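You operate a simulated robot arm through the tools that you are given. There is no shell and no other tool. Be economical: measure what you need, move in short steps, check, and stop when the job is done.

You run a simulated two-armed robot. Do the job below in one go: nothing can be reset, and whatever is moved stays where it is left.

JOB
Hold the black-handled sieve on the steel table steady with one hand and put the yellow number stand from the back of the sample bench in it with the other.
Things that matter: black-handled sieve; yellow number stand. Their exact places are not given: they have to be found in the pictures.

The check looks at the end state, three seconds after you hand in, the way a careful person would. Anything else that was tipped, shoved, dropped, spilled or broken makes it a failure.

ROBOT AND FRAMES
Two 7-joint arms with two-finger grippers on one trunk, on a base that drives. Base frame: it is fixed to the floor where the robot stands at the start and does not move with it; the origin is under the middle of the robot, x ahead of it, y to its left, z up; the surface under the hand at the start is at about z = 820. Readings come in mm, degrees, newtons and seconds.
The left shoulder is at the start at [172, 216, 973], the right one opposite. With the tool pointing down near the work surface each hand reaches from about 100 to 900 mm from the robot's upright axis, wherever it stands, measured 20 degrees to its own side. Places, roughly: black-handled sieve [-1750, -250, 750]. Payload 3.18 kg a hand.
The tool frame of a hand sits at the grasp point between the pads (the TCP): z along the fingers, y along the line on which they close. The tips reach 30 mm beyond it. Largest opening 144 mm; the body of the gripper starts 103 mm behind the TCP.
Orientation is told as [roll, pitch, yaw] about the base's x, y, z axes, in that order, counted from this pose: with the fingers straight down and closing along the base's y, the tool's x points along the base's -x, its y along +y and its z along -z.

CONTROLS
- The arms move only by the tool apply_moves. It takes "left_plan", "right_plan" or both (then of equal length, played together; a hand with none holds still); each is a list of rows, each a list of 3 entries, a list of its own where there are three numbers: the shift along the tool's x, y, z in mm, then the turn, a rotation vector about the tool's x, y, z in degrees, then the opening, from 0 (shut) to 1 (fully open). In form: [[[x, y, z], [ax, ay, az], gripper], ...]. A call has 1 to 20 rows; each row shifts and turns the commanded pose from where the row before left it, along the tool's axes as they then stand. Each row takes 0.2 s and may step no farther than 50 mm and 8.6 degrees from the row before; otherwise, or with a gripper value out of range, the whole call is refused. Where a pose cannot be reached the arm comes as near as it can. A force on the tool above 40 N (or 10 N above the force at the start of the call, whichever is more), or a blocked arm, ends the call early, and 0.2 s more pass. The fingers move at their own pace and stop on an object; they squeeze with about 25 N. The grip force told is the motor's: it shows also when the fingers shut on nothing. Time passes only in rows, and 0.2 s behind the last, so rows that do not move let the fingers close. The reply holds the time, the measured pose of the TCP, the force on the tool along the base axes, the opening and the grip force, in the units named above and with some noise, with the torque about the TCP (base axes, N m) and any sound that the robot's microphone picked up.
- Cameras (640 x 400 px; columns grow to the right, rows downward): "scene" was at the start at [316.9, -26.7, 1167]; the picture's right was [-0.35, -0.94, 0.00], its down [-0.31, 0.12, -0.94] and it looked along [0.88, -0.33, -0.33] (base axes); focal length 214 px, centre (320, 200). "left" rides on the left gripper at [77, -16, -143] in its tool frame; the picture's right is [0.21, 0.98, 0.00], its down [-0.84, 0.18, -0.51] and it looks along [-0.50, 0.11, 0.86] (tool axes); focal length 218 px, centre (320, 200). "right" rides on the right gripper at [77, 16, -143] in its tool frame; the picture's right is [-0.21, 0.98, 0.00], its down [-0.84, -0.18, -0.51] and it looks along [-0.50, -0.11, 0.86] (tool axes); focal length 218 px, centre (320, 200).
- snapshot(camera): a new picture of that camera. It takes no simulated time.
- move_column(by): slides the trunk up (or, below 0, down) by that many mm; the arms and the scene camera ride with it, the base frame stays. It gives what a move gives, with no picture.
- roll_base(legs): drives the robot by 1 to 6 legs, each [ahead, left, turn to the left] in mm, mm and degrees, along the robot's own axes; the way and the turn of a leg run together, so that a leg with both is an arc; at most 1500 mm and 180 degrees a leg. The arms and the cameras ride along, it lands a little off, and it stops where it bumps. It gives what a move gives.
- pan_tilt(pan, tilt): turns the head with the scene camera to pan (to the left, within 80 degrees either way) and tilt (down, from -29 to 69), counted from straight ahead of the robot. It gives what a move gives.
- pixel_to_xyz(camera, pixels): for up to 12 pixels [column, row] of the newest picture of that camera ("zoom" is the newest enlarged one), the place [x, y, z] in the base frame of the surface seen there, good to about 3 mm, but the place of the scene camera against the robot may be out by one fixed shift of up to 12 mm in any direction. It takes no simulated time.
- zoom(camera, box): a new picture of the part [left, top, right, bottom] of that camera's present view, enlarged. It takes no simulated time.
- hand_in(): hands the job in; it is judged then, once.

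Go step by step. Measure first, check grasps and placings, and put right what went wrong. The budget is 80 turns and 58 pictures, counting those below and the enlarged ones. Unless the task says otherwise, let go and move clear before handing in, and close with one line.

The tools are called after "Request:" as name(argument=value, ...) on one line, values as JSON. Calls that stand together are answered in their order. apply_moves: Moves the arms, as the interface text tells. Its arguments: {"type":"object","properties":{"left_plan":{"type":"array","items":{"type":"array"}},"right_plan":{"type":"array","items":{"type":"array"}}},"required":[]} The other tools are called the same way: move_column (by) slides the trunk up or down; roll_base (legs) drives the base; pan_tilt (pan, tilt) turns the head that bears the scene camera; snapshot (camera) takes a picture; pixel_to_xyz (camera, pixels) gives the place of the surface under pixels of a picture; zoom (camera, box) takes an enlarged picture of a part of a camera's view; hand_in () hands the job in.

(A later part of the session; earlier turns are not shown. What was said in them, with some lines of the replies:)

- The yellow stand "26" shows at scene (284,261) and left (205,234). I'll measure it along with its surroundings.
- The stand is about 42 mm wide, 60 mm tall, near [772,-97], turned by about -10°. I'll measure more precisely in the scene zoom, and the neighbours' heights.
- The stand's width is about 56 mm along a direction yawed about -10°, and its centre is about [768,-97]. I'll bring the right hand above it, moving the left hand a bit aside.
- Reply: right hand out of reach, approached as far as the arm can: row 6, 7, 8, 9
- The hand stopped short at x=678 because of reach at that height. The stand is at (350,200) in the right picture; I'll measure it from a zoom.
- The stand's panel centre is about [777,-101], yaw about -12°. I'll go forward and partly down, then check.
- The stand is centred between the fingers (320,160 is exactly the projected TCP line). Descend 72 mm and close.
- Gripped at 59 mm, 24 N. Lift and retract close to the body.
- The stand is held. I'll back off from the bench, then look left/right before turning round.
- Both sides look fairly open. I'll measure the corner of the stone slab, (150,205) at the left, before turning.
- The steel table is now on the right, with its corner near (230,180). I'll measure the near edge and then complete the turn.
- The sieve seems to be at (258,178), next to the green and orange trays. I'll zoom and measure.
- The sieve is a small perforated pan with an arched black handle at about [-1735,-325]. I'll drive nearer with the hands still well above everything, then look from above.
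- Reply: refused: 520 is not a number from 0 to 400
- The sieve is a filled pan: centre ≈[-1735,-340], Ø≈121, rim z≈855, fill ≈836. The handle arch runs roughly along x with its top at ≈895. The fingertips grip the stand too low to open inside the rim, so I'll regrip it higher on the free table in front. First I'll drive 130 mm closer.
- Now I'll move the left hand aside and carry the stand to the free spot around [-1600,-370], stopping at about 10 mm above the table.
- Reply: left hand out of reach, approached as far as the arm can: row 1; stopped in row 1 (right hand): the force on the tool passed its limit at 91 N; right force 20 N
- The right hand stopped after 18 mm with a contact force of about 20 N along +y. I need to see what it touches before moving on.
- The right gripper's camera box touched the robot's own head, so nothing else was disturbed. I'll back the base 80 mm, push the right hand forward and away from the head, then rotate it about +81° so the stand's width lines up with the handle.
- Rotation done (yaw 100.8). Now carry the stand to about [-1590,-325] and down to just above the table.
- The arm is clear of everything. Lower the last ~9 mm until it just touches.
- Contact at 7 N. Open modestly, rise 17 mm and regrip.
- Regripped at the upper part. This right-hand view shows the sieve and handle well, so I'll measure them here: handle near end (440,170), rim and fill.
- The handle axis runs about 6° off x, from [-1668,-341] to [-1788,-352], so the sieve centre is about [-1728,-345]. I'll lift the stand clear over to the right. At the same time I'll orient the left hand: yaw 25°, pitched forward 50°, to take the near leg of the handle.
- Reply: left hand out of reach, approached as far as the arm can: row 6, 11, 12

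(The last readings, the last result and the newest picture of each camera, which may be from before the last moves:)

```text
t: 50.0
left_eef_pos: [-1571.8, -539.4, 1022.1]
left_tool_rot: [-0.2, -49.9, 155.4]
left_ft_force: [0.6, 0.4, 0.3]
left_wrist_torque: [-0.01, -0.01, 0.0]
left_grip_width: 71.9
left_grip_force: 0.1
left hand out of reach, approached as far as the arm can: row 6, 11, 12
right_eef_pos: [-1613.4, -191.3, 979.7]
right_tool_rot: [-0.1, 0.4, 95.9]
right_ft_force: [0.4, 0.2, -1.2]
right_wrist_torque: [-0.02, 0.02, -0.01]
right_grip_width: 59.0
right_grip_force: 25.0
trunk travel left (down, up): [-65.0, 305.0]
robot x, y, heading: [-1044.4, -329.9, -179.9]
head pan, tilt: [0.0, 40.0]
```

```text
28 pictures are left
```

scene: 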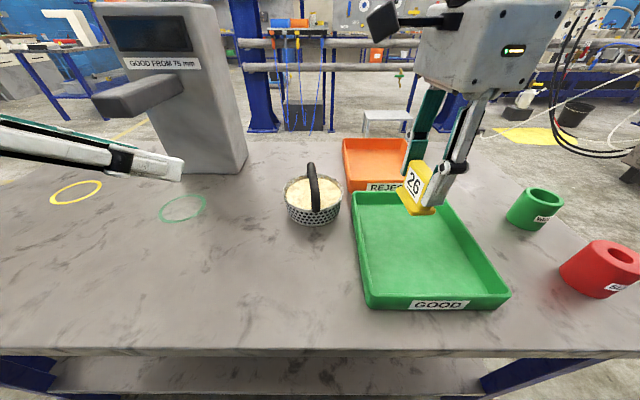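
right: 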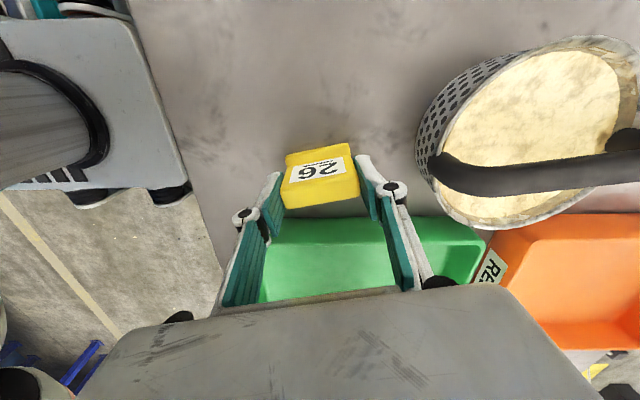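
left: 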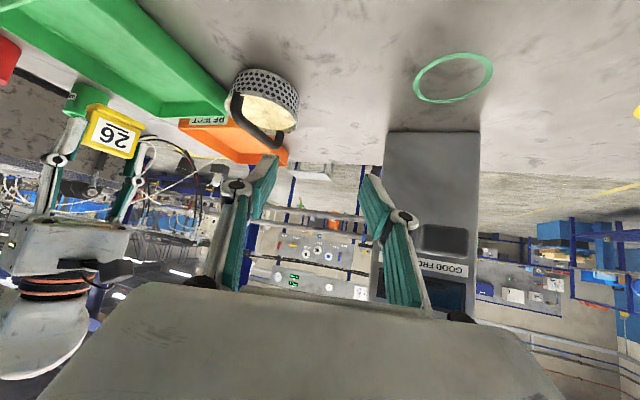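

The left hand has the right orientation. I'll measure the handle's near leg from the left camera as a cross-check.

Request:
zoom(camera="left", box=[215, 55, 311, 165])

Request:
pixel_to_xyz(camera="left", pixels=[[236, 97], [236, 105], [241, 120], [248, 132], [260, 141], [270, 145], [265, 85], [296, 100]])

```text
3.64 times, centred on (263, 110) of left
```

zoom: 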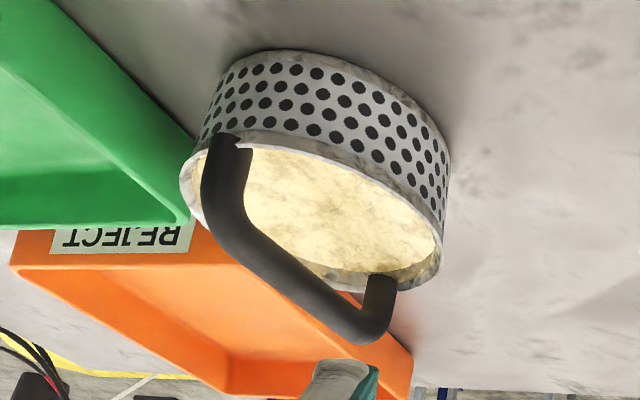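

```text
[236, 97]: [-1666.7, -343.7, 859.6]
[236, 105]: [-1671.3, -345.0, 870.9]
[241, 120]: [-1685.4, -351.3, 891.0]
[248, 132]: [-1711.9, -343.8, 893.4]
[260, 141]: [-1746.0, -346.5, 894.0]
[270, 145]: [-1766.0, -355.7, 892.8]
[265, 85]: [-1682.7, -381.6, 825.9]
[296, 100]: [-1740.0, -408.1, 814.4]
```

The two cameras agree on the near leg, tube centre ≈[-1676,-341,876]. Move the left hand to a pre-grasp 70 mm short of it along the tool axis.

Request:
apply_moves(left_plan=[[[-0.5, -27.3, 28.3], [0, 0, 0], 0.4], [[-0.5, -27.3, 28.3], [0, 0, 0], 0.4], [[-0.5, -27.3, 28.3], [0, 0, 0], 0.4], [[-0.5, -27.3, 28.3], [0, 0, 0], 0.4], [[-0.4, -27.5, 28.4], [0, 0, 0], 0.4], [[0, 0, 0], [0, 0, 0], 0.4], [[0, 0, 0], [0, 0, 0], 0.4]])

Request:
snapshot(camera="left")

```text
t: 51.6
left_eef_pos: [-1618.0, -367.2, 934.3]
left_tool_rot: [0.0, -50.1, 155.4]
left_ft_force: [0.4, -0.7, 0.2]
left_wrist_torque: [-0.01, -0.02, 0.02]
left_grip_width: 57.7
left_grip_force: 0.1
left hand out of reach, approached as far as the arm can: row 1
right_eef_pos: [-1613.1, -191.4, 979.7]
right_tool_rot: [-0.1, 0.5, 96.0]
right_ft_force: [-0.2, 0.4, -0.5]
right_wrist_torque: [-0.02, 0.0, 0.0]
right_grip_width: 58.9
right_grip_force: 24.6
trunk travel left (down, up): [-65.0, 305.0]
robot x, y, heading: [-1041.3, -330.8, -180.0]
head pan, tilt: [0.0, 40.0]
```

```text
26 pictures are left
```

left: 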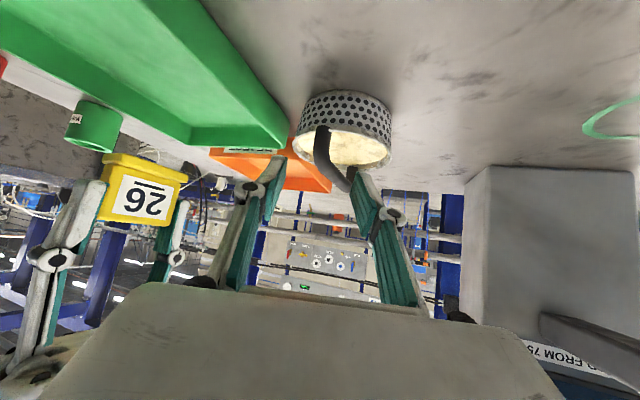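

Request:
pixel_to_xyz(camera="left", pixels=[[320, 135], [321, 145], [323, 155], [326, 165], [332, 175], [313, 145], [330, 145]])

Request:
zoom(camera="left", box=[280, 90, 400, 200])

```text
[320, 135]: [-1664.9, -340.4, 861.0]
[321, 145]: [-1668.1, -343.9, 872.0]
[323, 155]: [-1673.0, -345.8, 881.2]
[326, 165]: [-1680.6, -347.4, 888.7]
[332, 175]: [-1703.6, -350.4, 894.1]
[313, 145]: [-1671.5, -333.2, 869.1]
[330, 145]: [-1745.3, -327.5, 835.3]
```

```text
3.64 times, centred on (340, 145) of left
```

zoom: 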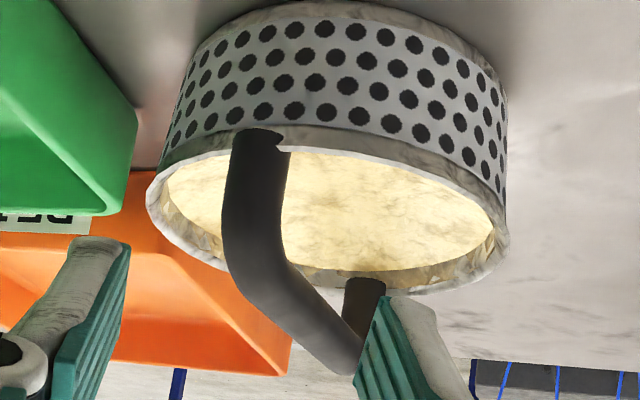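

The leg sits right on the left tool's axis, at (321,150). Advance 68 mm and close on it.

Request:
apply_moves(left_plan=[[[0, 0, 25], [0, 0, 0], 0.4], [[1, 0, 25], [0, 0, 0], 0.4], [[0, 0, 12], [0, 0, 0], 0.4], [[0, 0, 6], [0, 0, 0], 0.4], [[0, 0, 0], [0, 0, 0], 0.4]])

Request:
zoom(camera="left", box=[220, 80, 420, 240])

```text
t: 52.8
left_eef_pos: [-1664.8, -345.6, 892.7]
left_tool_rot: [-0.1, -50.1, 155.5]
left_ft_force: [-0.5, -1.3, 0.1]
left_wrist_torque: [-0.02, -0.01, 0.01]
left_grip_width: 57.7
left_grip_force: 0.0
right_eef_pos: [-1612.4, -191.0, 979.2]
right_tool_rot: [-0.2, 0.4, 95.9]
right_ft_force: [-0.5, -0.1, -0.1]
right_wrist_torque: [-0.01, 0.01, 0.02]
right_grip_width: 58.9
right_grip_force: 24.3
trunk travel left (down, up): [-65.0, 305.0]
robot x, y, heading: [-1039.6, -326.0, -179.6]
head pan, tilt: [0.0, 40.0]
```

```text
2.50 times, centred on (320, 160) of left
```

zoom: 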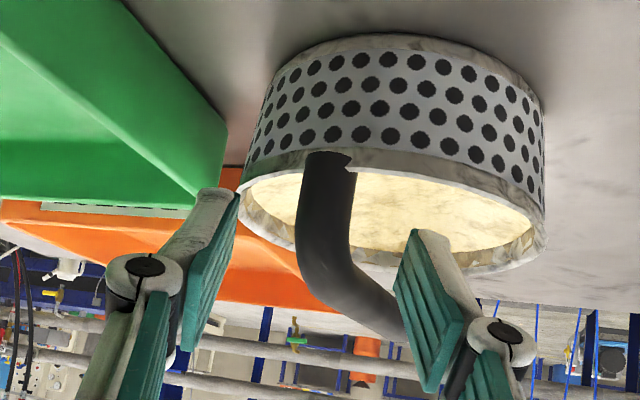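

The leg lies between the pads, within 2 mm of centre. Close slowly.

Request:
apply_moves(left_plan=[[[0, 1.5, 2], [0, 0, 0], 0.35], [[0, 0, 0], [0, 0, 0], 0.25], [[0, 0, 0], [0, 0, 0], 0.18], [[0, 0, 0], [0, 0, 0], 0.14], [[0, 0, 0], [0, 0, 0], 0.1], [[0, 0, 0], [0, 0, 0], 0.05], [[0, 0, 0], [0, 0, 0], 0.0], [[0, 0, 0], [0, 0, 0], 0.0], [[0, 0, 0], [0, 0, 0], 0.0]])

Request:
zoom(camera="left", box=[220, 80, 420, 240])

Request:
zoom(camera="scene", box=[240, 120, 440, 250])

```text
t: 54.8
left_eef_pos: [-1667.3, -349.0, 892.0]
left_tool_rot: [-0.1, -50.0, 155.5]
left_ft_force: [-1.2, -2.0, 1.5]
left_wrist_torque: [0.19, 0.13, 0.28]
left_grip_width: 18.4
left_grip_force: 24.0
right_eef_pos: [-1612.7, -190.2, 978.7]
right_tool_rot: [-0.1, 0.3, 95.9]
right_ft_force: [0.2, 0.4, -0.9]
right_wrist_torque: [0.01, -0.01, -0.01]
right_grip_width: 58.9
right_grip_force: 25.0
trunk travel left (down, up): [-65.0, 305.0]
robot x, y, heading: [-1044.7, -330.6, -180.0]
head pan, tilt: [0.0, 40.0]
```

```text
2.50 times, centred on (320, 160) of left
```

zoom: 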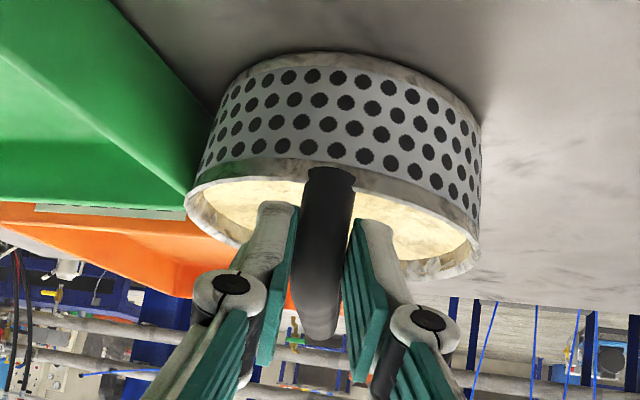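

```text
3.08 times, centred on (340, 185) of scene
```

zoom: 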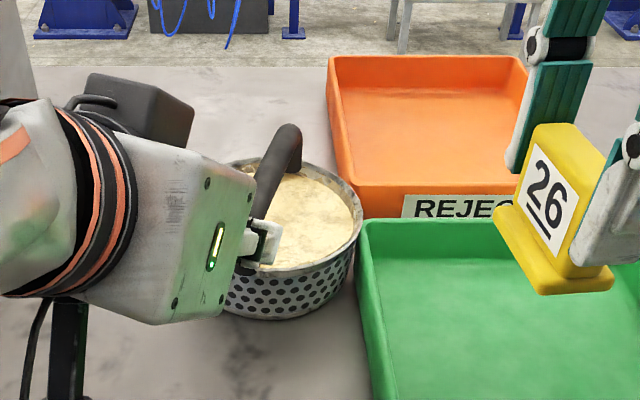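

The flat-sided handle turned with the fingers, so the sieve swung about 25° toward the green tray. I'll turn the left hand back 16° about the vertical to bring it away from the tray, then check the tray.

Request:
apply_moves(left_plan=[[[0, 0, 0], [-3.06, 0, -2.57], 0.0], [[0, 0, 0], [-3.06, 0, -2.57], 0.0], [[0, 0, 0], [-3.06, 0, -2.57], 0.0], [[0, 0, 0], [-3.06, 0, -2.57], 0.0], [[0, 0, 0], [0, 0, 0], 0.0]])

Request:
snapshot(camera="scene")

Request:
zoom(camera="scene", box=[240, 120, 440, 250])

```text
t: 56.0
left_eef_pos: [-1666.9, -346.8, 890.5]
left_tool_rot: [-0.1, -50.0, 171.4]
left_ft_force: [-0.6, 0.4, -2.3]
left_wrist_torque: [-0.01, -0.18, -0.01]
left_grip_width: 17.7
left_grip_force: 25.4
right_eef_pos: [-1612.5, -190.8, 980.3]
right_tool_rot: [-0.1, 0.4, 95.9]
right_ft_force: [0.4, -0.7, -1.3]
right_wrist_torque: [-0.02, 0.04, 0.02]
right_grip_width: 58.8
right_grip_force: 25.0
trunk travel left (down, up): [-65.0, 305.0]
robot x, y, heading: [-1045.5, -331.8, -179.7]
head pan, tilt: [0.0, 40.0]
```

```text
21 pictures are left
```

scene: 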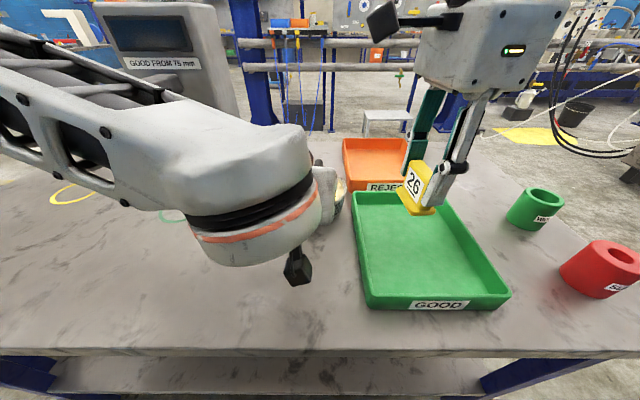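

```text
3.08 times, centred on (340, 185) of scene
```

zoom: 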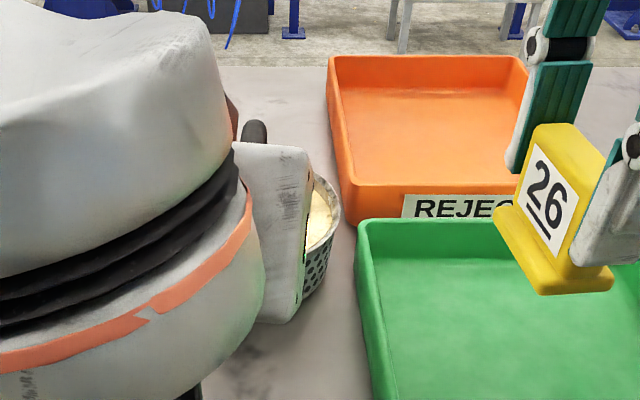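

The sieve has moved back from the tray, and the trays are unchanged. Now I'll measure the present sieve and handle from the left camera.

Request:
snapshot(camera="left")

Request:
snapshot(camera="right")

```text
19 pictures are left
```

left: 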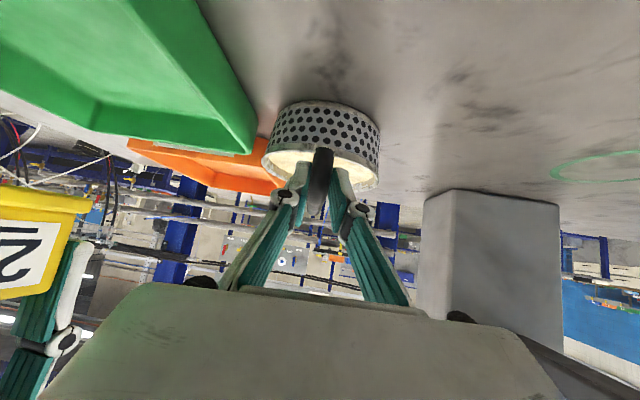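

```text
18 pictures are left
```

right: 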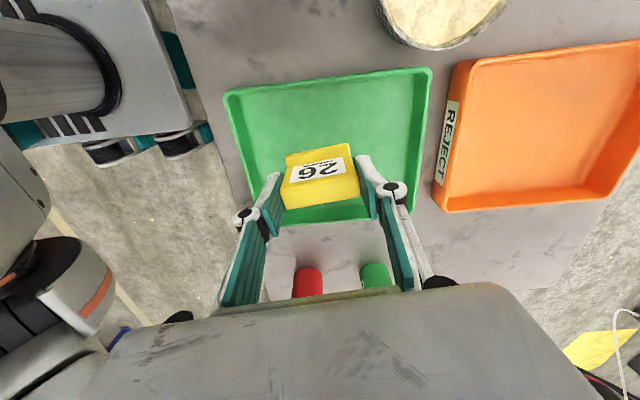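

Next I'll bring the right hand, with the stand, to a pre-place position right of the sieve and turn it to match the handle (yaw ≈81°). From there its camera can measure the sieve.

Request:
apply_moves(right_plan=[[[13, 32, 0], [0, 0, 0], 0.2], [[13, 33, 5], [0, 0, 0], 0.2], [[13, 33, 5], [0, 0, 0], 0.2], [[13.5, 32.7, 5], [0, 0, 0], 0.2], [[0, 0, 0], [0, 0, 7.2], 0.2], [[0, 0, 0], [0, 0, 7.3], 0.2], [[0, 0, 0], [0, 0, 0], 0.2]])

Request:
snapshot(camera="right")

```text
t: 57.6
left_eef_pos: [-1667.6, -347.5, 891.5]
left_tool_rot: [-0.1, -50.0, 171.5]
left_ft_force: [-0.4, 0.3, -1.2]
left_wrist_torque: [-0.01, -0.11, 0.02]
left_grip_width: 17.8
left_grip_force: 24.6
right_eef_pos: [-1739.6, -257.9, 962.9]
right_tool_rot: [-0.1, 0.3, 81.4]
right_ft_force: [0.5, 0.3, -0.5]
right_wrist_torque: [0.02, -0.03, -0.02]
right_grip_width: 58.9
right_grip_force: 24.2
trunk travel left (down, up): [-65.0, 305.0]
robot x, y, heading: [-1046.9, -327.3, -179.7]
head pan, tilt: [0.0, 40.0]
```

```text
17 pictures are left
```

right: 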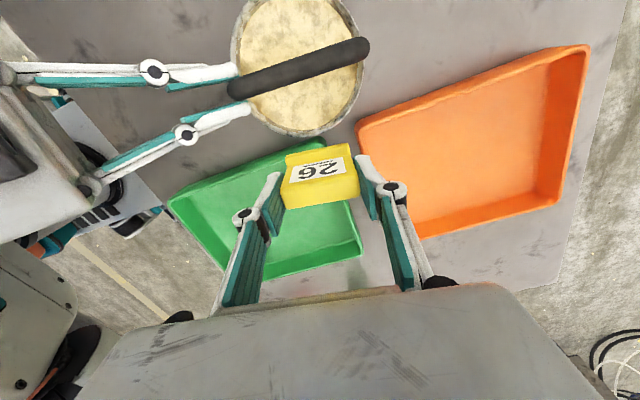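

Excellent view: handle from (232,90) to (366,46), rim bottom (300,134). Measuring them.

Request:
pixel_to_xyz(camera="right", pixels=[[245, 86], [265, 79], [300, 68], [340, 55], [358, 49], [300, 133], [248, 113], [361, 85], [350, 15], [300, 100], [233, 50], [243, 113]])

Request:
zoom(camera="right", box=[210, 0, 410, 210])

```text
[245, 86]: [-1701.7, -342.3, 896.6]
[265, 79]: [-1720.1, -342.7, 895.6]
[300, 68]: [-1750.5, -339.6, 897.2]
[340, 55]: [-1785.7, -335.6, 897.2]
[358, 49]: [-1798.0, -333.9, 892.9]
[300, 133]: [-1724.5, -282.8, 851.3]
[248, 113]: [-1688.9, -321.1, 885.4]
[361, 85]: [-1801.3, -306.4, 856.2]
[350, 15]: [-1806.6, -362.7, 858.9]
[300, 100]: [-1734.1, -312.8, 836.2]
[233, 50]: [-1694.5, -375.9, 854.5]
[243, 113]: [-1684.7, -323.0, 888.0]
```

```text
1.90 times, centred on (310, 105) of right
```

zoom: 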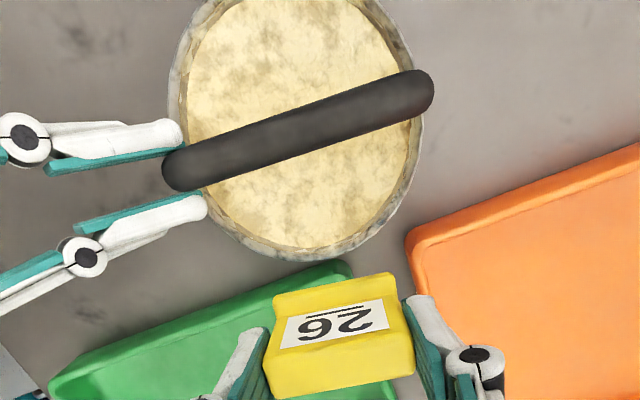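

Sieve centre ≈[-1746,-339.5], r≈62, handle angle 175°. Next I'll check the stand's own points relative to the TCP: lip, panel top front and top back.

Request:
pixel_to_xyz(camera="zoom", pixels=[[335, 286], [335, 297], [335, 315], [340, 340], [340, 352], [340, 375], [340, 388], [280, 300], [390, 280], [275, 360], [408, 345]])

```text
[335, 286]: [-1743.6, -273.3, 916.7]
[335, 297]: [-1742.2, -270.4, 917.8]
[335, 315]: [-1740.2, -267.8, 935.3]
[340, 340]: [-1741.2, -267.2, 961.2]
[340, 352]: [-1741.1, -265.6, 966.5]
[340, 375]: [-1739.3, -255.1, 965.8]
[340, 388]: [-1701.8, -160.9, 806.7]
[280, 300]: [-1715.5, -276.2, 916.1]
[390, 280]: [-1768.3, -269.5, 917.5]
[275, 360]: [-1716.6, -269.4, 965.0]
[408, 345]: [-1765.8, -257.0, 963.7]
```

The stand is compact: -18 to +5 mm around the TCP line. The target TCP is [-1750,-312], about 27 mm right of the handle axis. Align the yaw and move over it at height.

Request:
apply_moves(right_plan=[[[0, 0, -6], [0, 0, -3.6], 0.2], [[18, 2, 0], [0, 0, 0], 0.2], [[19, 2, 0], [0, 0, 0], 0.2], [[18, 1.3, 0], [0, 0, 0], 0.2], [[0, 0, 0], [0, 0, 0], 0.2]])

Request:
snapshot(camera="right")

```text
t: 58.8
left_eef_pos: [-1667.3, -348.2, 890.7]
left_tool_rot: [-0.1, -50.0, 171.3]
left_ft_force: [0.3, -0.3, -2.9]
left_wrist_torque: [-0.02, -0.17, -0.03]
left_grip_width: 17.6
left_grip_force: 25.2
right_eef_pos: [-1747.5, -312.9, 970.4]
right_tool_rot: [-0.2, 0.3, 85.0]
right_ft_force: [-0.1, 0.7, -0.3]
right_wrist_torque: [-0.02, 0.03, -0.01]
right_grip_width: 58.8
right_grip_force: 25.2
trunk travel left (down, up): [-65.0, 305.0]
robot x, y, heading: [-1046.3, -331.4, -179.8]
head pan, tilt: [0.0, 40.0]
```

```text
15 pictures are left
```

right: 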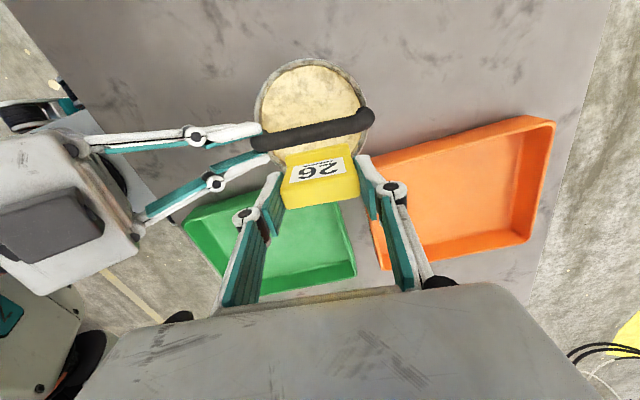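

The handle is at (265,140)–(370,117), just in front of the stand. Re-check its location and the left fingertip before descending.

Request:
pixel_to_xyz(camera="right", pixels=[[275, 139], [310, 131], [345, 124], [362, 119], [275, 147], [345, 132], [268, 158], [262, 75], [364, 85]])

Request:
zoom(camera="right", box=[230, 90, 410, 220])

```text
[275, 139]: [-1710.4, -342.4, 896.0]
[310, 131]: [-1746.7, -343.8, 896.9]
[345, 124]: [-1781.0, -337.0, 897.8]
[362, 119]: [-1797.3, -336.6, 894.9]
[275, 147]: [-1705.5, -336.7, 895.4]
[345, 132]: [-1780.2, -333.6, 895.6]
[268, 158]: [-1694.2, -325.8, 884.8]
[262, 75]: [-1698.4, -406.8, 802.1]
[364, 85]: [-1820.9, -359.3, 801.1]
```

```text
3.08 times, centred on (320, 155) of right
```

zoom: 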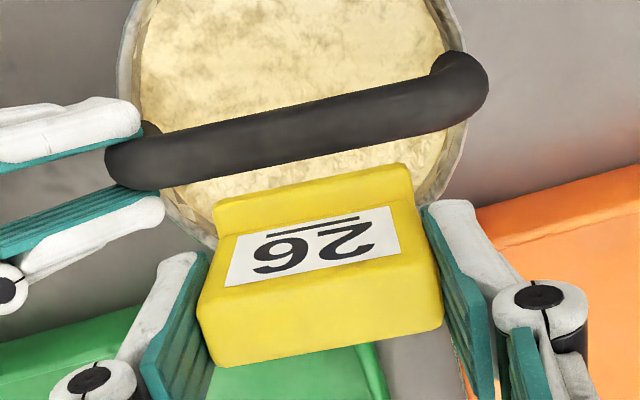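

All is consistent, with ~9 mm between handle and panel. Descend 66 mm, then go in small steps.

Request:
apply_moves(right_plan=[[[0, 2, 20], [0, 0, 0], 0.2], [[0, 1, 20], [0, 0, 0], 0.2], [[0, 0, 16], [0, 0, 0], 0.2], [[0, 0, 10], [0, 0, 0], 0.2], [[0, 0, 3], [0, 0, 0], 0.2], [[0, 0, 2], [0, 0, 0], 0.2], [[0, 0, 0], [0, 0, 0], 0.2]])

Request:
zoom(camera="right", box=[210, 60, 430, 230])

```text
t: 60.4
left_eef_pos: [-1666.2, -346.7, 892.1]
left_tool_rot: [-0.1, -50.1, 171.5]
left_ft_force: [0.6, 0.4, -2.1]
left_wrist_torque: [-0.05, -0.14, 0.02]
left_grip_width: 17.9
left_grip_force: 25.2
right_eef_pos: [-1749.5, -313.9, 900.1]
right_tool_rot: [0.0, 0.3, 85.0]
right_ft_force: [-0.1, 0.4, -0.5]
right_wrist_torque: [-0.01, -0.03, 0.02]
right_grip_width: 58.8
right_grip_force: 25.2
trunk travel left (down, up): [-65.0, 305.0]
robot x, y, heading: [-1043.4, -332.5, -179.7]
head pan, tilt: [0.0, 40.0]
```

```text
2.35 times, centred on (320, 145) of right
```

zoom: 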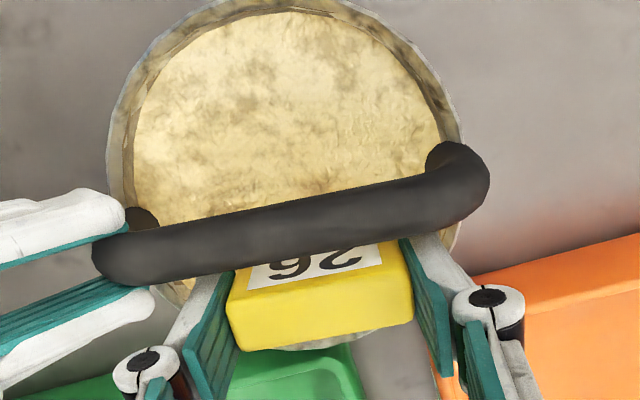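

No contact yet at z=900, and the stand is inside the rim. Continue in small steps.

Request:
apply_moves(right_plan=[[[0, 0, 2], [0, 0, 0], 0.2], [[0, 0, 1.5], [0, 0, 0], 0.2], [[0, 0, 1], [0, 0, 0], 0.2], [[0, 0, 1], [0, 0, 0], 0.2], [[0, 0, 0], [0, 0, 0], 0.2]])

```text
t: 61.6
left_eef_pos: [-1666.9, -346.9, 891.8]
left_tool_rot: [-0.2, -50.1, 171.5]
left_ft_force: [0.5, -0.2, -2.1]
left_wrist_torque: [-0.02, -0.12, -0.04]
left_grip_width: 17.5
left_grip_force: 25.1
right_eef_pos: [-1748.7, -313.7, 893.7]
right_tool_rot: [-0.2, 0.3, 85.1]
right_ft_force: [-0.5, -0.9, -0.1]
right_wrist_torque: [-0.02, 0.0, -0.01]
right_grip_width: 58.8
right_grip_force: 24.8
trunk travel left (down, up): [-65.0, 305.0]
robot x, y, heading: [-1044.5, -333.2, -179.7]
head pan, tilt: [0.0, 40.0]
```

Request:
apply_moves(right_plan=[[[0, 0, 1], [0, 0, 0], 0.2], [[0, 0, 1], [0, 0, 0], 0.2], [[0, 0, 1], [0, 0, 0], 0.2], [[0, 0, 0], [0, 0, 0], 0.2]])

```text
t: 62.6
left_eef_pos: [-1667.2, -347.9, 891.6]
left_tool_rot: [-0.1, -50.0, 171.4]
left_ft_force: [-1.1, 0.8, -1.7]
left_wrist_torque: [0.02, -0.16, 0.0]
left_grip_width: 17.4
left_grip_force: 25.4
right_eef_pos: [-1751.1, -313.2, 892.4]
right_tool_rot: [-0.1, 0.2, 85.0]
right_ft_force: [-0.6, -0.1, -0.2]
right_wrist_torque: [0.02, 0.0, 0.01]
right_grip_width: 58.9
right_grip_force: 25.5
trunk travel left (down, up): [-65.0, 305.0]
robot x, y, heading: [-1041.0, -327.9, -179.7]
head pan, tilt: [0.0, 40.0]
```

Request:
apply_moves(right_plan=[[[0, 0, 1], [0, 0, 0], 0.2], [[0, 0, 1], [0, 0, 0], 0.2], [[0, 0, 1], [0, 0, 0], 0.2], [[0, 0, 1], [0, 0, 0], 0.2], [[0, 0, 0], [0, 0, 0], 0.2]])

Request:
zoom(camera="scene", box=[270, 100, 430, 210])

```text
t: 63.8
left_eef_pos: [-1668.2, -347.4, 890.1]
left_tool_rot: [-0.1, -50.0, 171.5]
left_ft_force: [0.5, 0.2, -1.9]
left_wrist_torque: [-0.01, -0.11, -0.03]
left_grip_width: 17.6
left_grip_force: 25.3
right_eef_pos: [-1749.1, -312.0, 886.9]
right_tool_rot: [-0.2, 0.3, 85.0]
right_ft_force: [0.3, -0.3, -0.1]
right_wrist_torque: [0.0, -0.01, -0.03]
right_grip_width: 58.8
right_grip_force: 25.2
trunk travel left (down, up): [-65.0, 305.0]
robot x, y, heading: [-1044.0, -331.4, -179.7]
head pan, tilt: [0.0, 40.0]
```

```text
3.64 times, centred on (350, 155) of scene
```

zoom: 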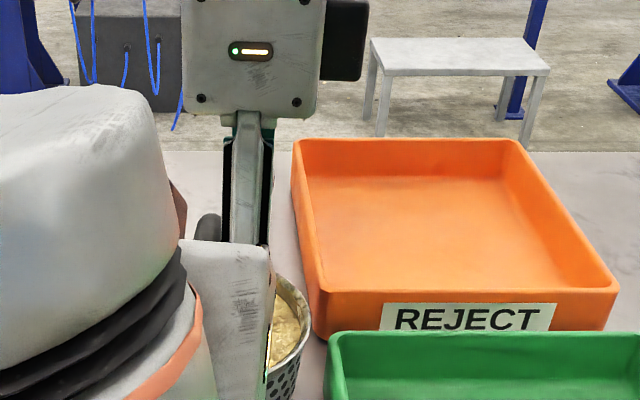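

Request:
snapshot(camera="right")

Request:
zoom(camera="right", box=[250, 110, 390, 215])

```text
11 pictures are left
```

right: 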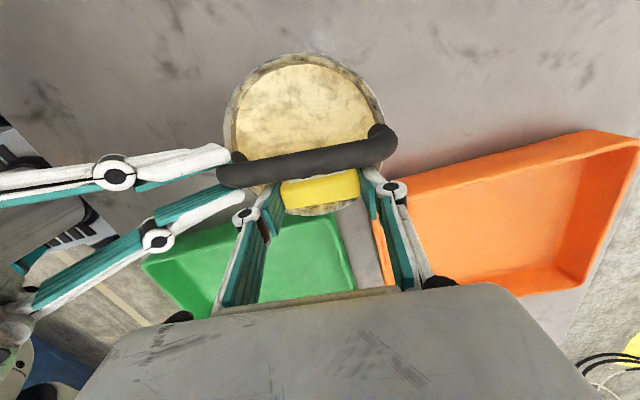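

```text
3.81 times, centred on (320, 162) of right
```

zoom: 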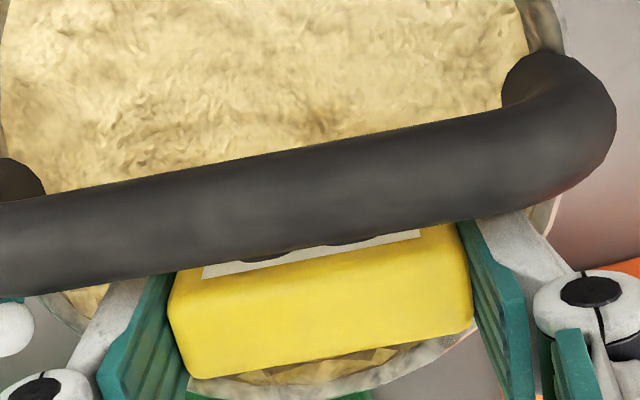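

Still no resistance; the fill may be soft or lower than it looks. Lower 4 mm more while watching the force.

Request:
apply_moves(right_plan=[[[0, 0, 1], [0, 0, 0], 0.2], [[0, 0, 1], [0, 0, 0], 0.2], [[0, 0, 1], [0, 0, 0], 0.2], [[0, 0, 1], [0, 0, 0], 0.2], [[0, 0, 0], [0, 0, 0], 0.2]])

```text
t: 65.0
left_eef_pos: [-1666.7, -348.6, 891.9]
left_tool_rot: [0.0, -50.0, 171.3]
left_ft_force: [0.2, -0.3, -2.8]
left_wrist_torque: [-0.03, -0.16, 0.03]
left_grip_width: 17.6
left_grip_force: 24.9
right_eef_pos: [-1750.0, -313.2, 883.8]
right_tool_rot: [-0.1, 0.3, 84.9]
right_ft_force: [-0.2, -0.2, -0.2]
right_wrist_torque: [-0.06, -0.03, -0.01]
right_grip_width: 59.0
right_grip_force: 25.6
trunk travel left (down, up): [-65.0, 305.0]
robot x, y, heading: [-1045.1, -331.4, -179.7]
head pan, tilt: [0.0, 40.0]
```

Request:
apply_moves(right_plan=[[[0, 0, 1], [0, 0, 0], 0.2], [[0, 0, 1], [0, 0, 0], 0.2], [[0, 0, 1], [0, 0, 0], 0.2], [[0, 0, 1], [0, 0, 0], 0.2], [[0, 0, 1], [0, 0, 0], 0.2], [[0, 0, 1], [0, 0, 0], 0.2], [[0, 0, 0], [0, 0, 0], 0.2]])

Request:
zoom(camera="right", box=[220, 50, 420, 220])

Request:
pixel_to_xyz(camera="right", pixels=[[320, 188], [320, 196], [340, 120], [290, 110]])

```text
t: 66.6
left_eef_pos: [-1666.6, -347.7, 890.9]
left_tool_rot: [-0.1, -50.0, 171.4]
left_ft_force: [-8.1, 3.0, -7.8]
left_wrist_torque: [-0.15, -0.47, 0.02]
left_grip_width: 17.6
left_grip_force: 25.4
right_eef_pos: [-1749.9, -314.4, 877.9]
right_tool_rot: [-0.3, 0.3, 84.9]
right_ft_force: [8.1, -3.0, 4.8]
right_wrist_torque: [-0.01, -0.03, 0.0]
right_grip_width: 58.6
right_grip_force: 25.7
trunk travel left (down, up): [-65.0, 305.0]
robot x, y, heading: [-1045.6, -327.9, -179.8]
head pan, tilt: [0.0, 40.0]
```

```text
2.35 times, centred on (320, 135) of right
```

zoom: 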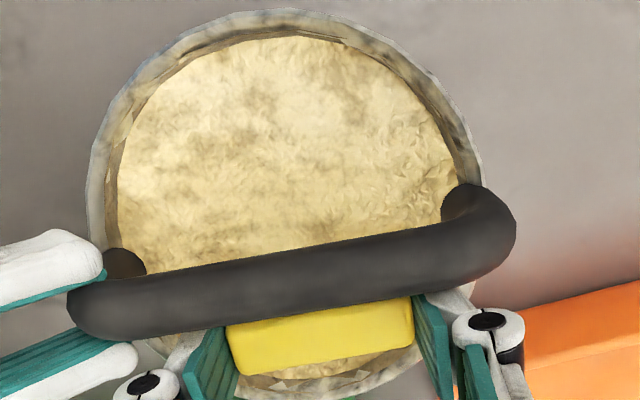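

```text
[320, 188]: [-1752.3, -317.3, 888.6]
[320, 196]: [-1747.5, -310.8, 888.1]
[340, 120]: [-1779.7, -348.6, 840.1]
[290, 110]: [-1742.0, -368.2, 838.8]
```

The far fingertip touched the rim (8 N on both hands), while the stand still hasn't met any bottom. I'll rise 10 mm, shift 5 mm toward the near side to centre the fingers inside the rim, and lower again.

Request:
apply_moves(right_plan=[[[0, 0, -5], [0, 0, 0], 0.2], [[0, 0, -5], [0, 0, 0], 0.2], [[1, -5, 0], [0, 0, 0], 0.2], [[0, 0, 3], [0, 0, 0], 0.2], [[0, 0, 3], [0, 0, 0], 0.2], [[0, 0, 2], [0, 0, 0], 0.2], [[0, 0, 2], [0, 0, 0], 0.2], [[0, 0, 2], [0, 0, 0], 0.2], [[0, 0, 0], [0, 0, 0], 0.2]])

```text
t: 68.6
left_eef_pos: [-1667.5, -346.8, 892.9]
left_tool_rot: [-0.1, -50.0, 171.4]
left_ft_force: [-0.1, 0.3, -2.6]
left_wrist_torque: [-0.01, -0.15, 0.04]
left_grip_width: 17.6
left_grip_force: 24.7
right_eef_pos: [-1746.1, -314.0, 874.7]
right_tool_rot: [-0.1, 0.3, 85.0]
right_ft_force: [0.2, -0.2, -0.3]
right_wrist_torque: [0.01, -0.01, 0.01]
right_grip_width: 58.7
right_grip_force: 25.3
trunk travel left (down, up): [-65.0, 305.0]
robot x, y, heading: [-1044.3, -332.8, -179.6]
head pan, tilt: [0.0, 40.0]
```

No forces now at z=875. Continue lowering in small steps.

Request:
apply_moves(right_plan=[[[0, 0, 2], [0, 0, 0], 0.2], [[0, 0, 2], [0, 0, 0], 0.2], [[0, 0, 2], [0, 0, 0], 0.2], [[0, 0, 2], [0, 0, 0], 0.2], [[0, 0, 0], [0, 0, 0], 0.2]])

```text
t: 69.8
left_eef_pos: [-1666.1, -348.9, 891.4]
left_tool_rot: [-0.2, -50.0, 171.4]
left_ft_force: [-0.3, -0.5, -1.7]
left_wrist_torque: [-0.02, -0.18, 0.04]
left_grip_width: 17.7
left_grip_force: 24.4
right_eef_pos: [-1746.1, -314.5, 866.1]
right_tool_rot: [-0.2, 0.3, 85.0]
right_ft_force: [0.9, 0.0, -0.8]
right_wrist_torque: [0.0, 0.03, -0.02]
right_grip_width: 59.0
right_grip_force: 25.0
trunk travel left (down, up): [-65.0, 305.0]
robot x, y, heading: [-1042.7, -330.9, -179.8]
head pan, tilt: [0.0, 40.0]
```

Request:
apply_moves(right_plan=[[[0, 0, 1.5], [0, 0, 0], 0.2], [[0, 0, 1.5], [0, 0, 0], 0.2], [[0, 0, 1], [0, 0, 0], 0.2], [[0, 0, 1], [0, 0, 0], 0.2], [[0, 0, 0], [0, 0, 0], 0.2]])

Request:
zoom(camera="right", box=[220, 50, 420, 220])

```text
t: 71.0
left_eef_pos: [-1667.1, -346.8, 891.2]
left_tool_rot: [-0.1, -50.0, 171.3]
left_ft_force: [0.9, 0.2, -1.5]
left_wrist_torque: [-0.03, -0.15, -0.01]
left_grip_width: 17.2
left_grip_force: 24.9
right_eef_pos: [-1745.0, -314.3, 862.4]
right_tool_rot: [-0.2, 0.2, 85.0]
right_ft_force: [-0.6, -0.7, 0.0]
right_wrist_torque: [0.01, 0.01, 0.0]
right_grip_width: 59.0
right_grip_force: 24.8
trunk travel left (down, up): [-65.0, 305.0]
robot x, y, heading: [-1040.8, -327.0, -179.7]
head pan, tilt: [0.0, 40.0]
```

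```text
2.35 times, centred on (320, 135) of right
```

zoom: 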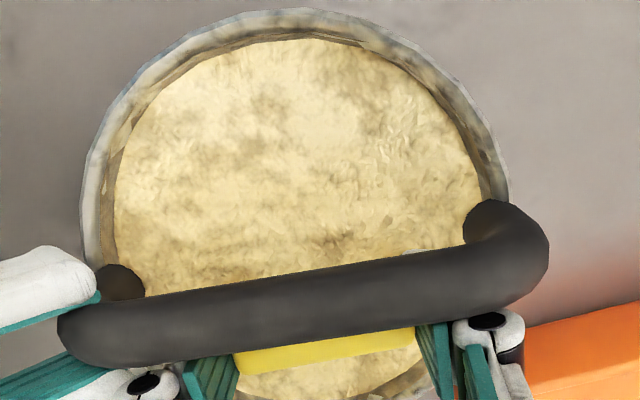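

Request:
apply_moves(right_plan=[[[0, 0, 1], [0, 0, 0], 0.2], [[0, 0, 1], [0, 0, 0], 0.2], [[0, 0, 1], [0, 0, 0], 0.2], [[0, 0, 0], [0, 0, 0], 0.2]])

```text
t: 72.0
left_eef_pos: [-1666.9, -347.8, 891.7]
left_tool_rot: [0.0, -49.8, 171.4]
left_ft_force: [-2.7, -0.2, -10.5]
left_wrist_torque: [-0.05, -0.78, 0.1]
left_grip_width: 17.6
left_grip_force: 25.2
right_eef_pos: [-1746.0, -315.4, 860.6]
right_tool_rot: [-0.2, 0.4, 85.1]
right_ft_force: [1.9, -0.1, 10.9]
right_wrist_torque: [-0.05, 0.07, 0.01]
right_grip_width: 58.7
right_grip_force: 24.6
trunk travel left (down, up): [-65.0, 305.0]
robot x, y, heading: [-1039.8, -333.8, -179.7]
head pan, tilt: [0.0, 40.0]
```

It is seated on the sieve's floor: 11 N up on the right hand, mirrored on the left. Relax 1 mm, open about 2.5 mm per side and read.

Request:
apply_moves(right_plan=[[[0, 0, -1], [0, 0, 0], 0.2], [[0, 0, 0], [0, 0, 0], 0.42], [[0, 0, 0], [0, 0, 0], 0.435], [[0, 0, 0], [0, 0, 0], 0.445], [[0, 0, 0], [0, 0, 0], 0.445]])

Request:
zoom(camera="right", box=[220, 100, 420, 230])

```text
t: 73.2
left_eef_pos: [-1667.3, -348.2, 891.7]
left_tool_rot: [-0.1, -50.0, 171.5]
left_ft_force: [0.8, -0.8, -1.8]
left_wrist_torque: [-0.04, -0.16, 0.07]
left_grip_width: 17.7
left_grip_force: 24.7
right_eef_pos: [-1744.5, -316.0, 859.6]
right_tool_rot: [-0.2, 0.4, 85.0]
right_ft_force: [0.8, 0.7, -1.3]
right_wrist_torque: [-0.02, -0.01, -0.01]
right_grip_width: 64.0
right_grip_force: 0.1
trunk travel left (down, up): [-65.0, 305.0]
robot x, y, heading: [-1042.6, -328.7, -179.6]
head pan, tilt: [0.0, 40.0]
```

```text
3.08 times, centred on (320, 165) of right
```

zoom: 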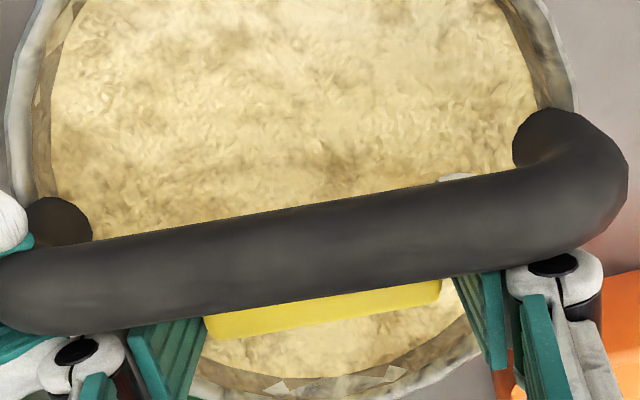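

Both fingers are free with no side forces. Lift straight up slowly.

Request:
apply_moves(right_plan=[[[-1, 0, -4], [0, 0, 0], 0.445], [[0, 0, -8], [0, 0, 0], 0.445], [[0, 0, -12], [0, 0, 0], 0.445], [[0, 0, -20], [0, 0, 0], 0.445], [[0, 0, -25], [0, 0, 0], 0.445], [[0, 0, -30], [0, 0, 0], 0.445], [[0, 0, 0], [0, 0, 0], 0.445]])

Request:
snapshot(camera="right")

```text
t: 74.8
left_eef_pos: [-1667.9, -347.1, 890.9]
left_tool_rot: [-0.2, -50.0, 171.4]
left_ft_force: [-1.2, 0.2, -1.7]
left_wrist_torque: [0.03, -0.1, -0.02]
left_grip_width: 17.7
left_grip_force: 25.1
right_eef_pos: [-1743.9, -316.0, 958.5]
right_tool_rot: [-0.2, 0.3, 85.0]
right_ft_force: [-0.3, -0.1, -0.8]
right_wrist_torque: [0.04, 0.0, 0.0]
right_grip_width: 63.9
right_grip_force: 0.2
trunk travel left (down, up): [-65.0, 305.0]
robot x, y, heading: [-1039.7, -332.9, -179.6]
head pan, tilt: [0.0, 40.0]
```

```text
6 pictures are left
```

right: 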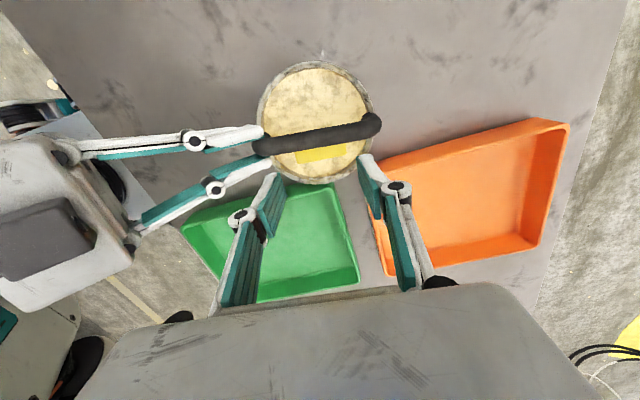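

The stand stands in the sieve at (315,153) under the handle. Move the right hand away to the right, then open the left hand and back it out along its axis.

Request:
apply_moves(right_plan=[[[-20, 0, -10], [0, 0, 0], 0.445], [[-40, 0, 0], [0, 0, 0], 0.445], [[-40, 0, 0], [0, 0, 0], 0.445], [[0, 0, 0], [0, 0, 0], 0.445], [[0, 0, 0], [0, 0, 0], 0.445], [[0, 0, 0], [0, 0, 0], 0.445], [[0, 0, 0], [0, 0, 0], 0.445], [[0, 0, 0], [0, 0, 0], 0.445], [[0, 0, 0], [0, 0, 0], 0.445], [[0, 0, 0], [0, 0, 0], 0.445], [[0, 0, 0], [0, 0, 0], 0.445], [[0, 0, 0], [0, 0, 0], 0.445]], left_plan=[[[0, 0, 0], [0, 0, 0], 0.0], [[0, 0, 0], [0, 0, 0], 0.0], [[0, 0, 0], [0, 0, 0], 0.0], [[0, 0, 0], [0, 0, 0], 0.14], [[0, 0, 0], [0, 0, 0], 0.2], [[0, 0, 0], [0, 0, 0], 0.28], [[0, 0, 0], [0, 0, 0], 0.35], [[0, 0, -10], [0, 0, 0], 0.35], [[0, 0, -20], [0, 0, 0], 0.35], [[0, 0, -25], [0, 0, 0], 0.35], [[0, 0, -25], [0, 0, 0], 0.35], [[0, 0, 0], [0, 0, 0], 0.35]])

Request:
snapshot(camera="left")

```text
t: 77.4
left_eef_pos: [-1605.8, -358.9, 941.1]
left_tool_rot: [-0.2, -49.9, 171.5]
left_ft_force: [-0.6, 0.8, 0.7]
left_wrist_torque: [-0.03, 0.01, 0.01]
left_grip_width: 50.6
left_grip_force: 0.0
right_eef_pos: [-1737.2, -214.0, 968.5]
right_tool_rot: [-0.2, 0.3, 85.0]
right_ft_force: [0.6, 0.4, 0.0]
right_wrist_torque: [0.0, -0.03, -0.01]
right_grip_width: 64.0
right_grip_force: 0.1
trunk travel left (down, up): [-65.0, 305.0]
robot x, y, heading: [-1047.9, -329.7, -179.7]
head pan, tilt: [0.0, 40.0]
```

```text
5 pictures are left
```

left: 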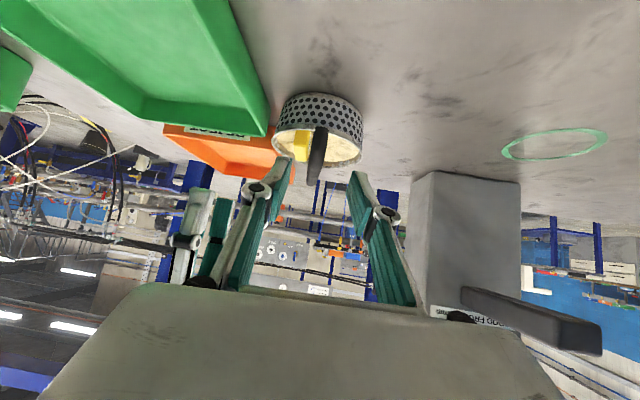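

Both hands are free and the stand is in the sieve. I'll move the left hand further back and up to its own side, then take a final look.

Request:
apply_moves(left_plan=[[[0, 20, -20], [0, 0, 0], 0.35], [[0, 30, -20], [0, 0, 0], 0.35], [[0, 35, -10], [0, 0, 0], 0.35], [[0, 35, 0], [0, 0, 0], 0.35], [[0, 30, 0], [0, 0, 0], 0.35], [[0, 0, 0], [0, 0, 0], 0.35]])

Request:
snapshot(camera="scene")

Request:
zoom(camera="scene", box=[260, 130, 400, 240])

```text
t: 78.8
left_eef_pos: [-1605.9, -505.5, 983.3]
left_tool_rot: [0.0, -50.0, 171.3]
left_ft_force: [-0.7, 0.9, -0.4]
left_wrist_torque: [-0.02, -0.02, 0.01]
left_grip_width: 50.3
left_grip_force: 0.1
left hand out of reach, approached as far as the arm can: row 4, 5
right_eef_pos: [-1735.1, -211.7, 968.0]
right_tool_rot: [-0.1, 0.4, 85.0]
right_ft_force: [0.0, -0.3, 0.0]
right_wrist_torque: [0.0, 0.02, 0.0]
right_grip_width: 64.1
right_grip_force: 0.1
trunk travel left (down, up): [-65.0, 305.0]
robot x, y, heading: [-1042.4, -330.0, -179.6]
head pan, tilt: [0.0, 40.0]
```

```text
4 pictures are left
```

scene: 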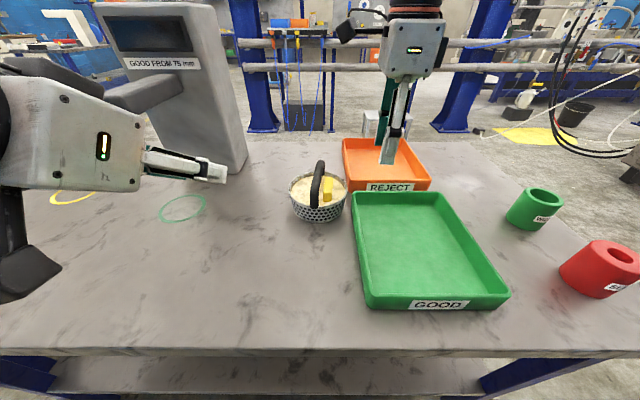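

```text
3.64 times, centred on (330, 185) of scene
```

zoom: 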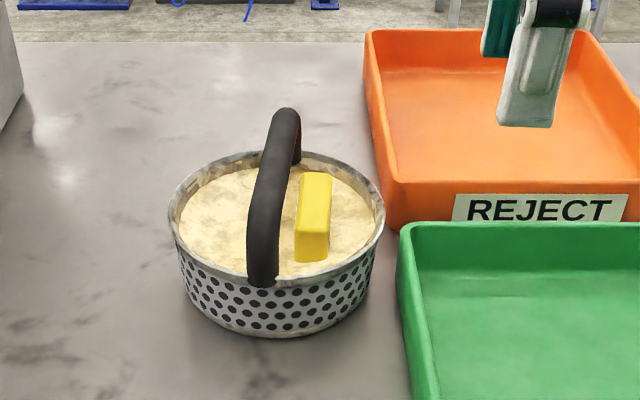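

The stand sits in the sieve at zoom (315,215), the sieve rests flat on the table, and the trays and everything else are unmoved. Both hands are clear, so I'm handing in.

Request:
hand_in()

```text
The job is handed in.
```

The yellow number stand is upright in the black-handled sieve, placed with the right hand while the left held the handle. The sieve is turned about 10° and sits 15–20 mm from where it was; the final picture shows nothing else disturbed.
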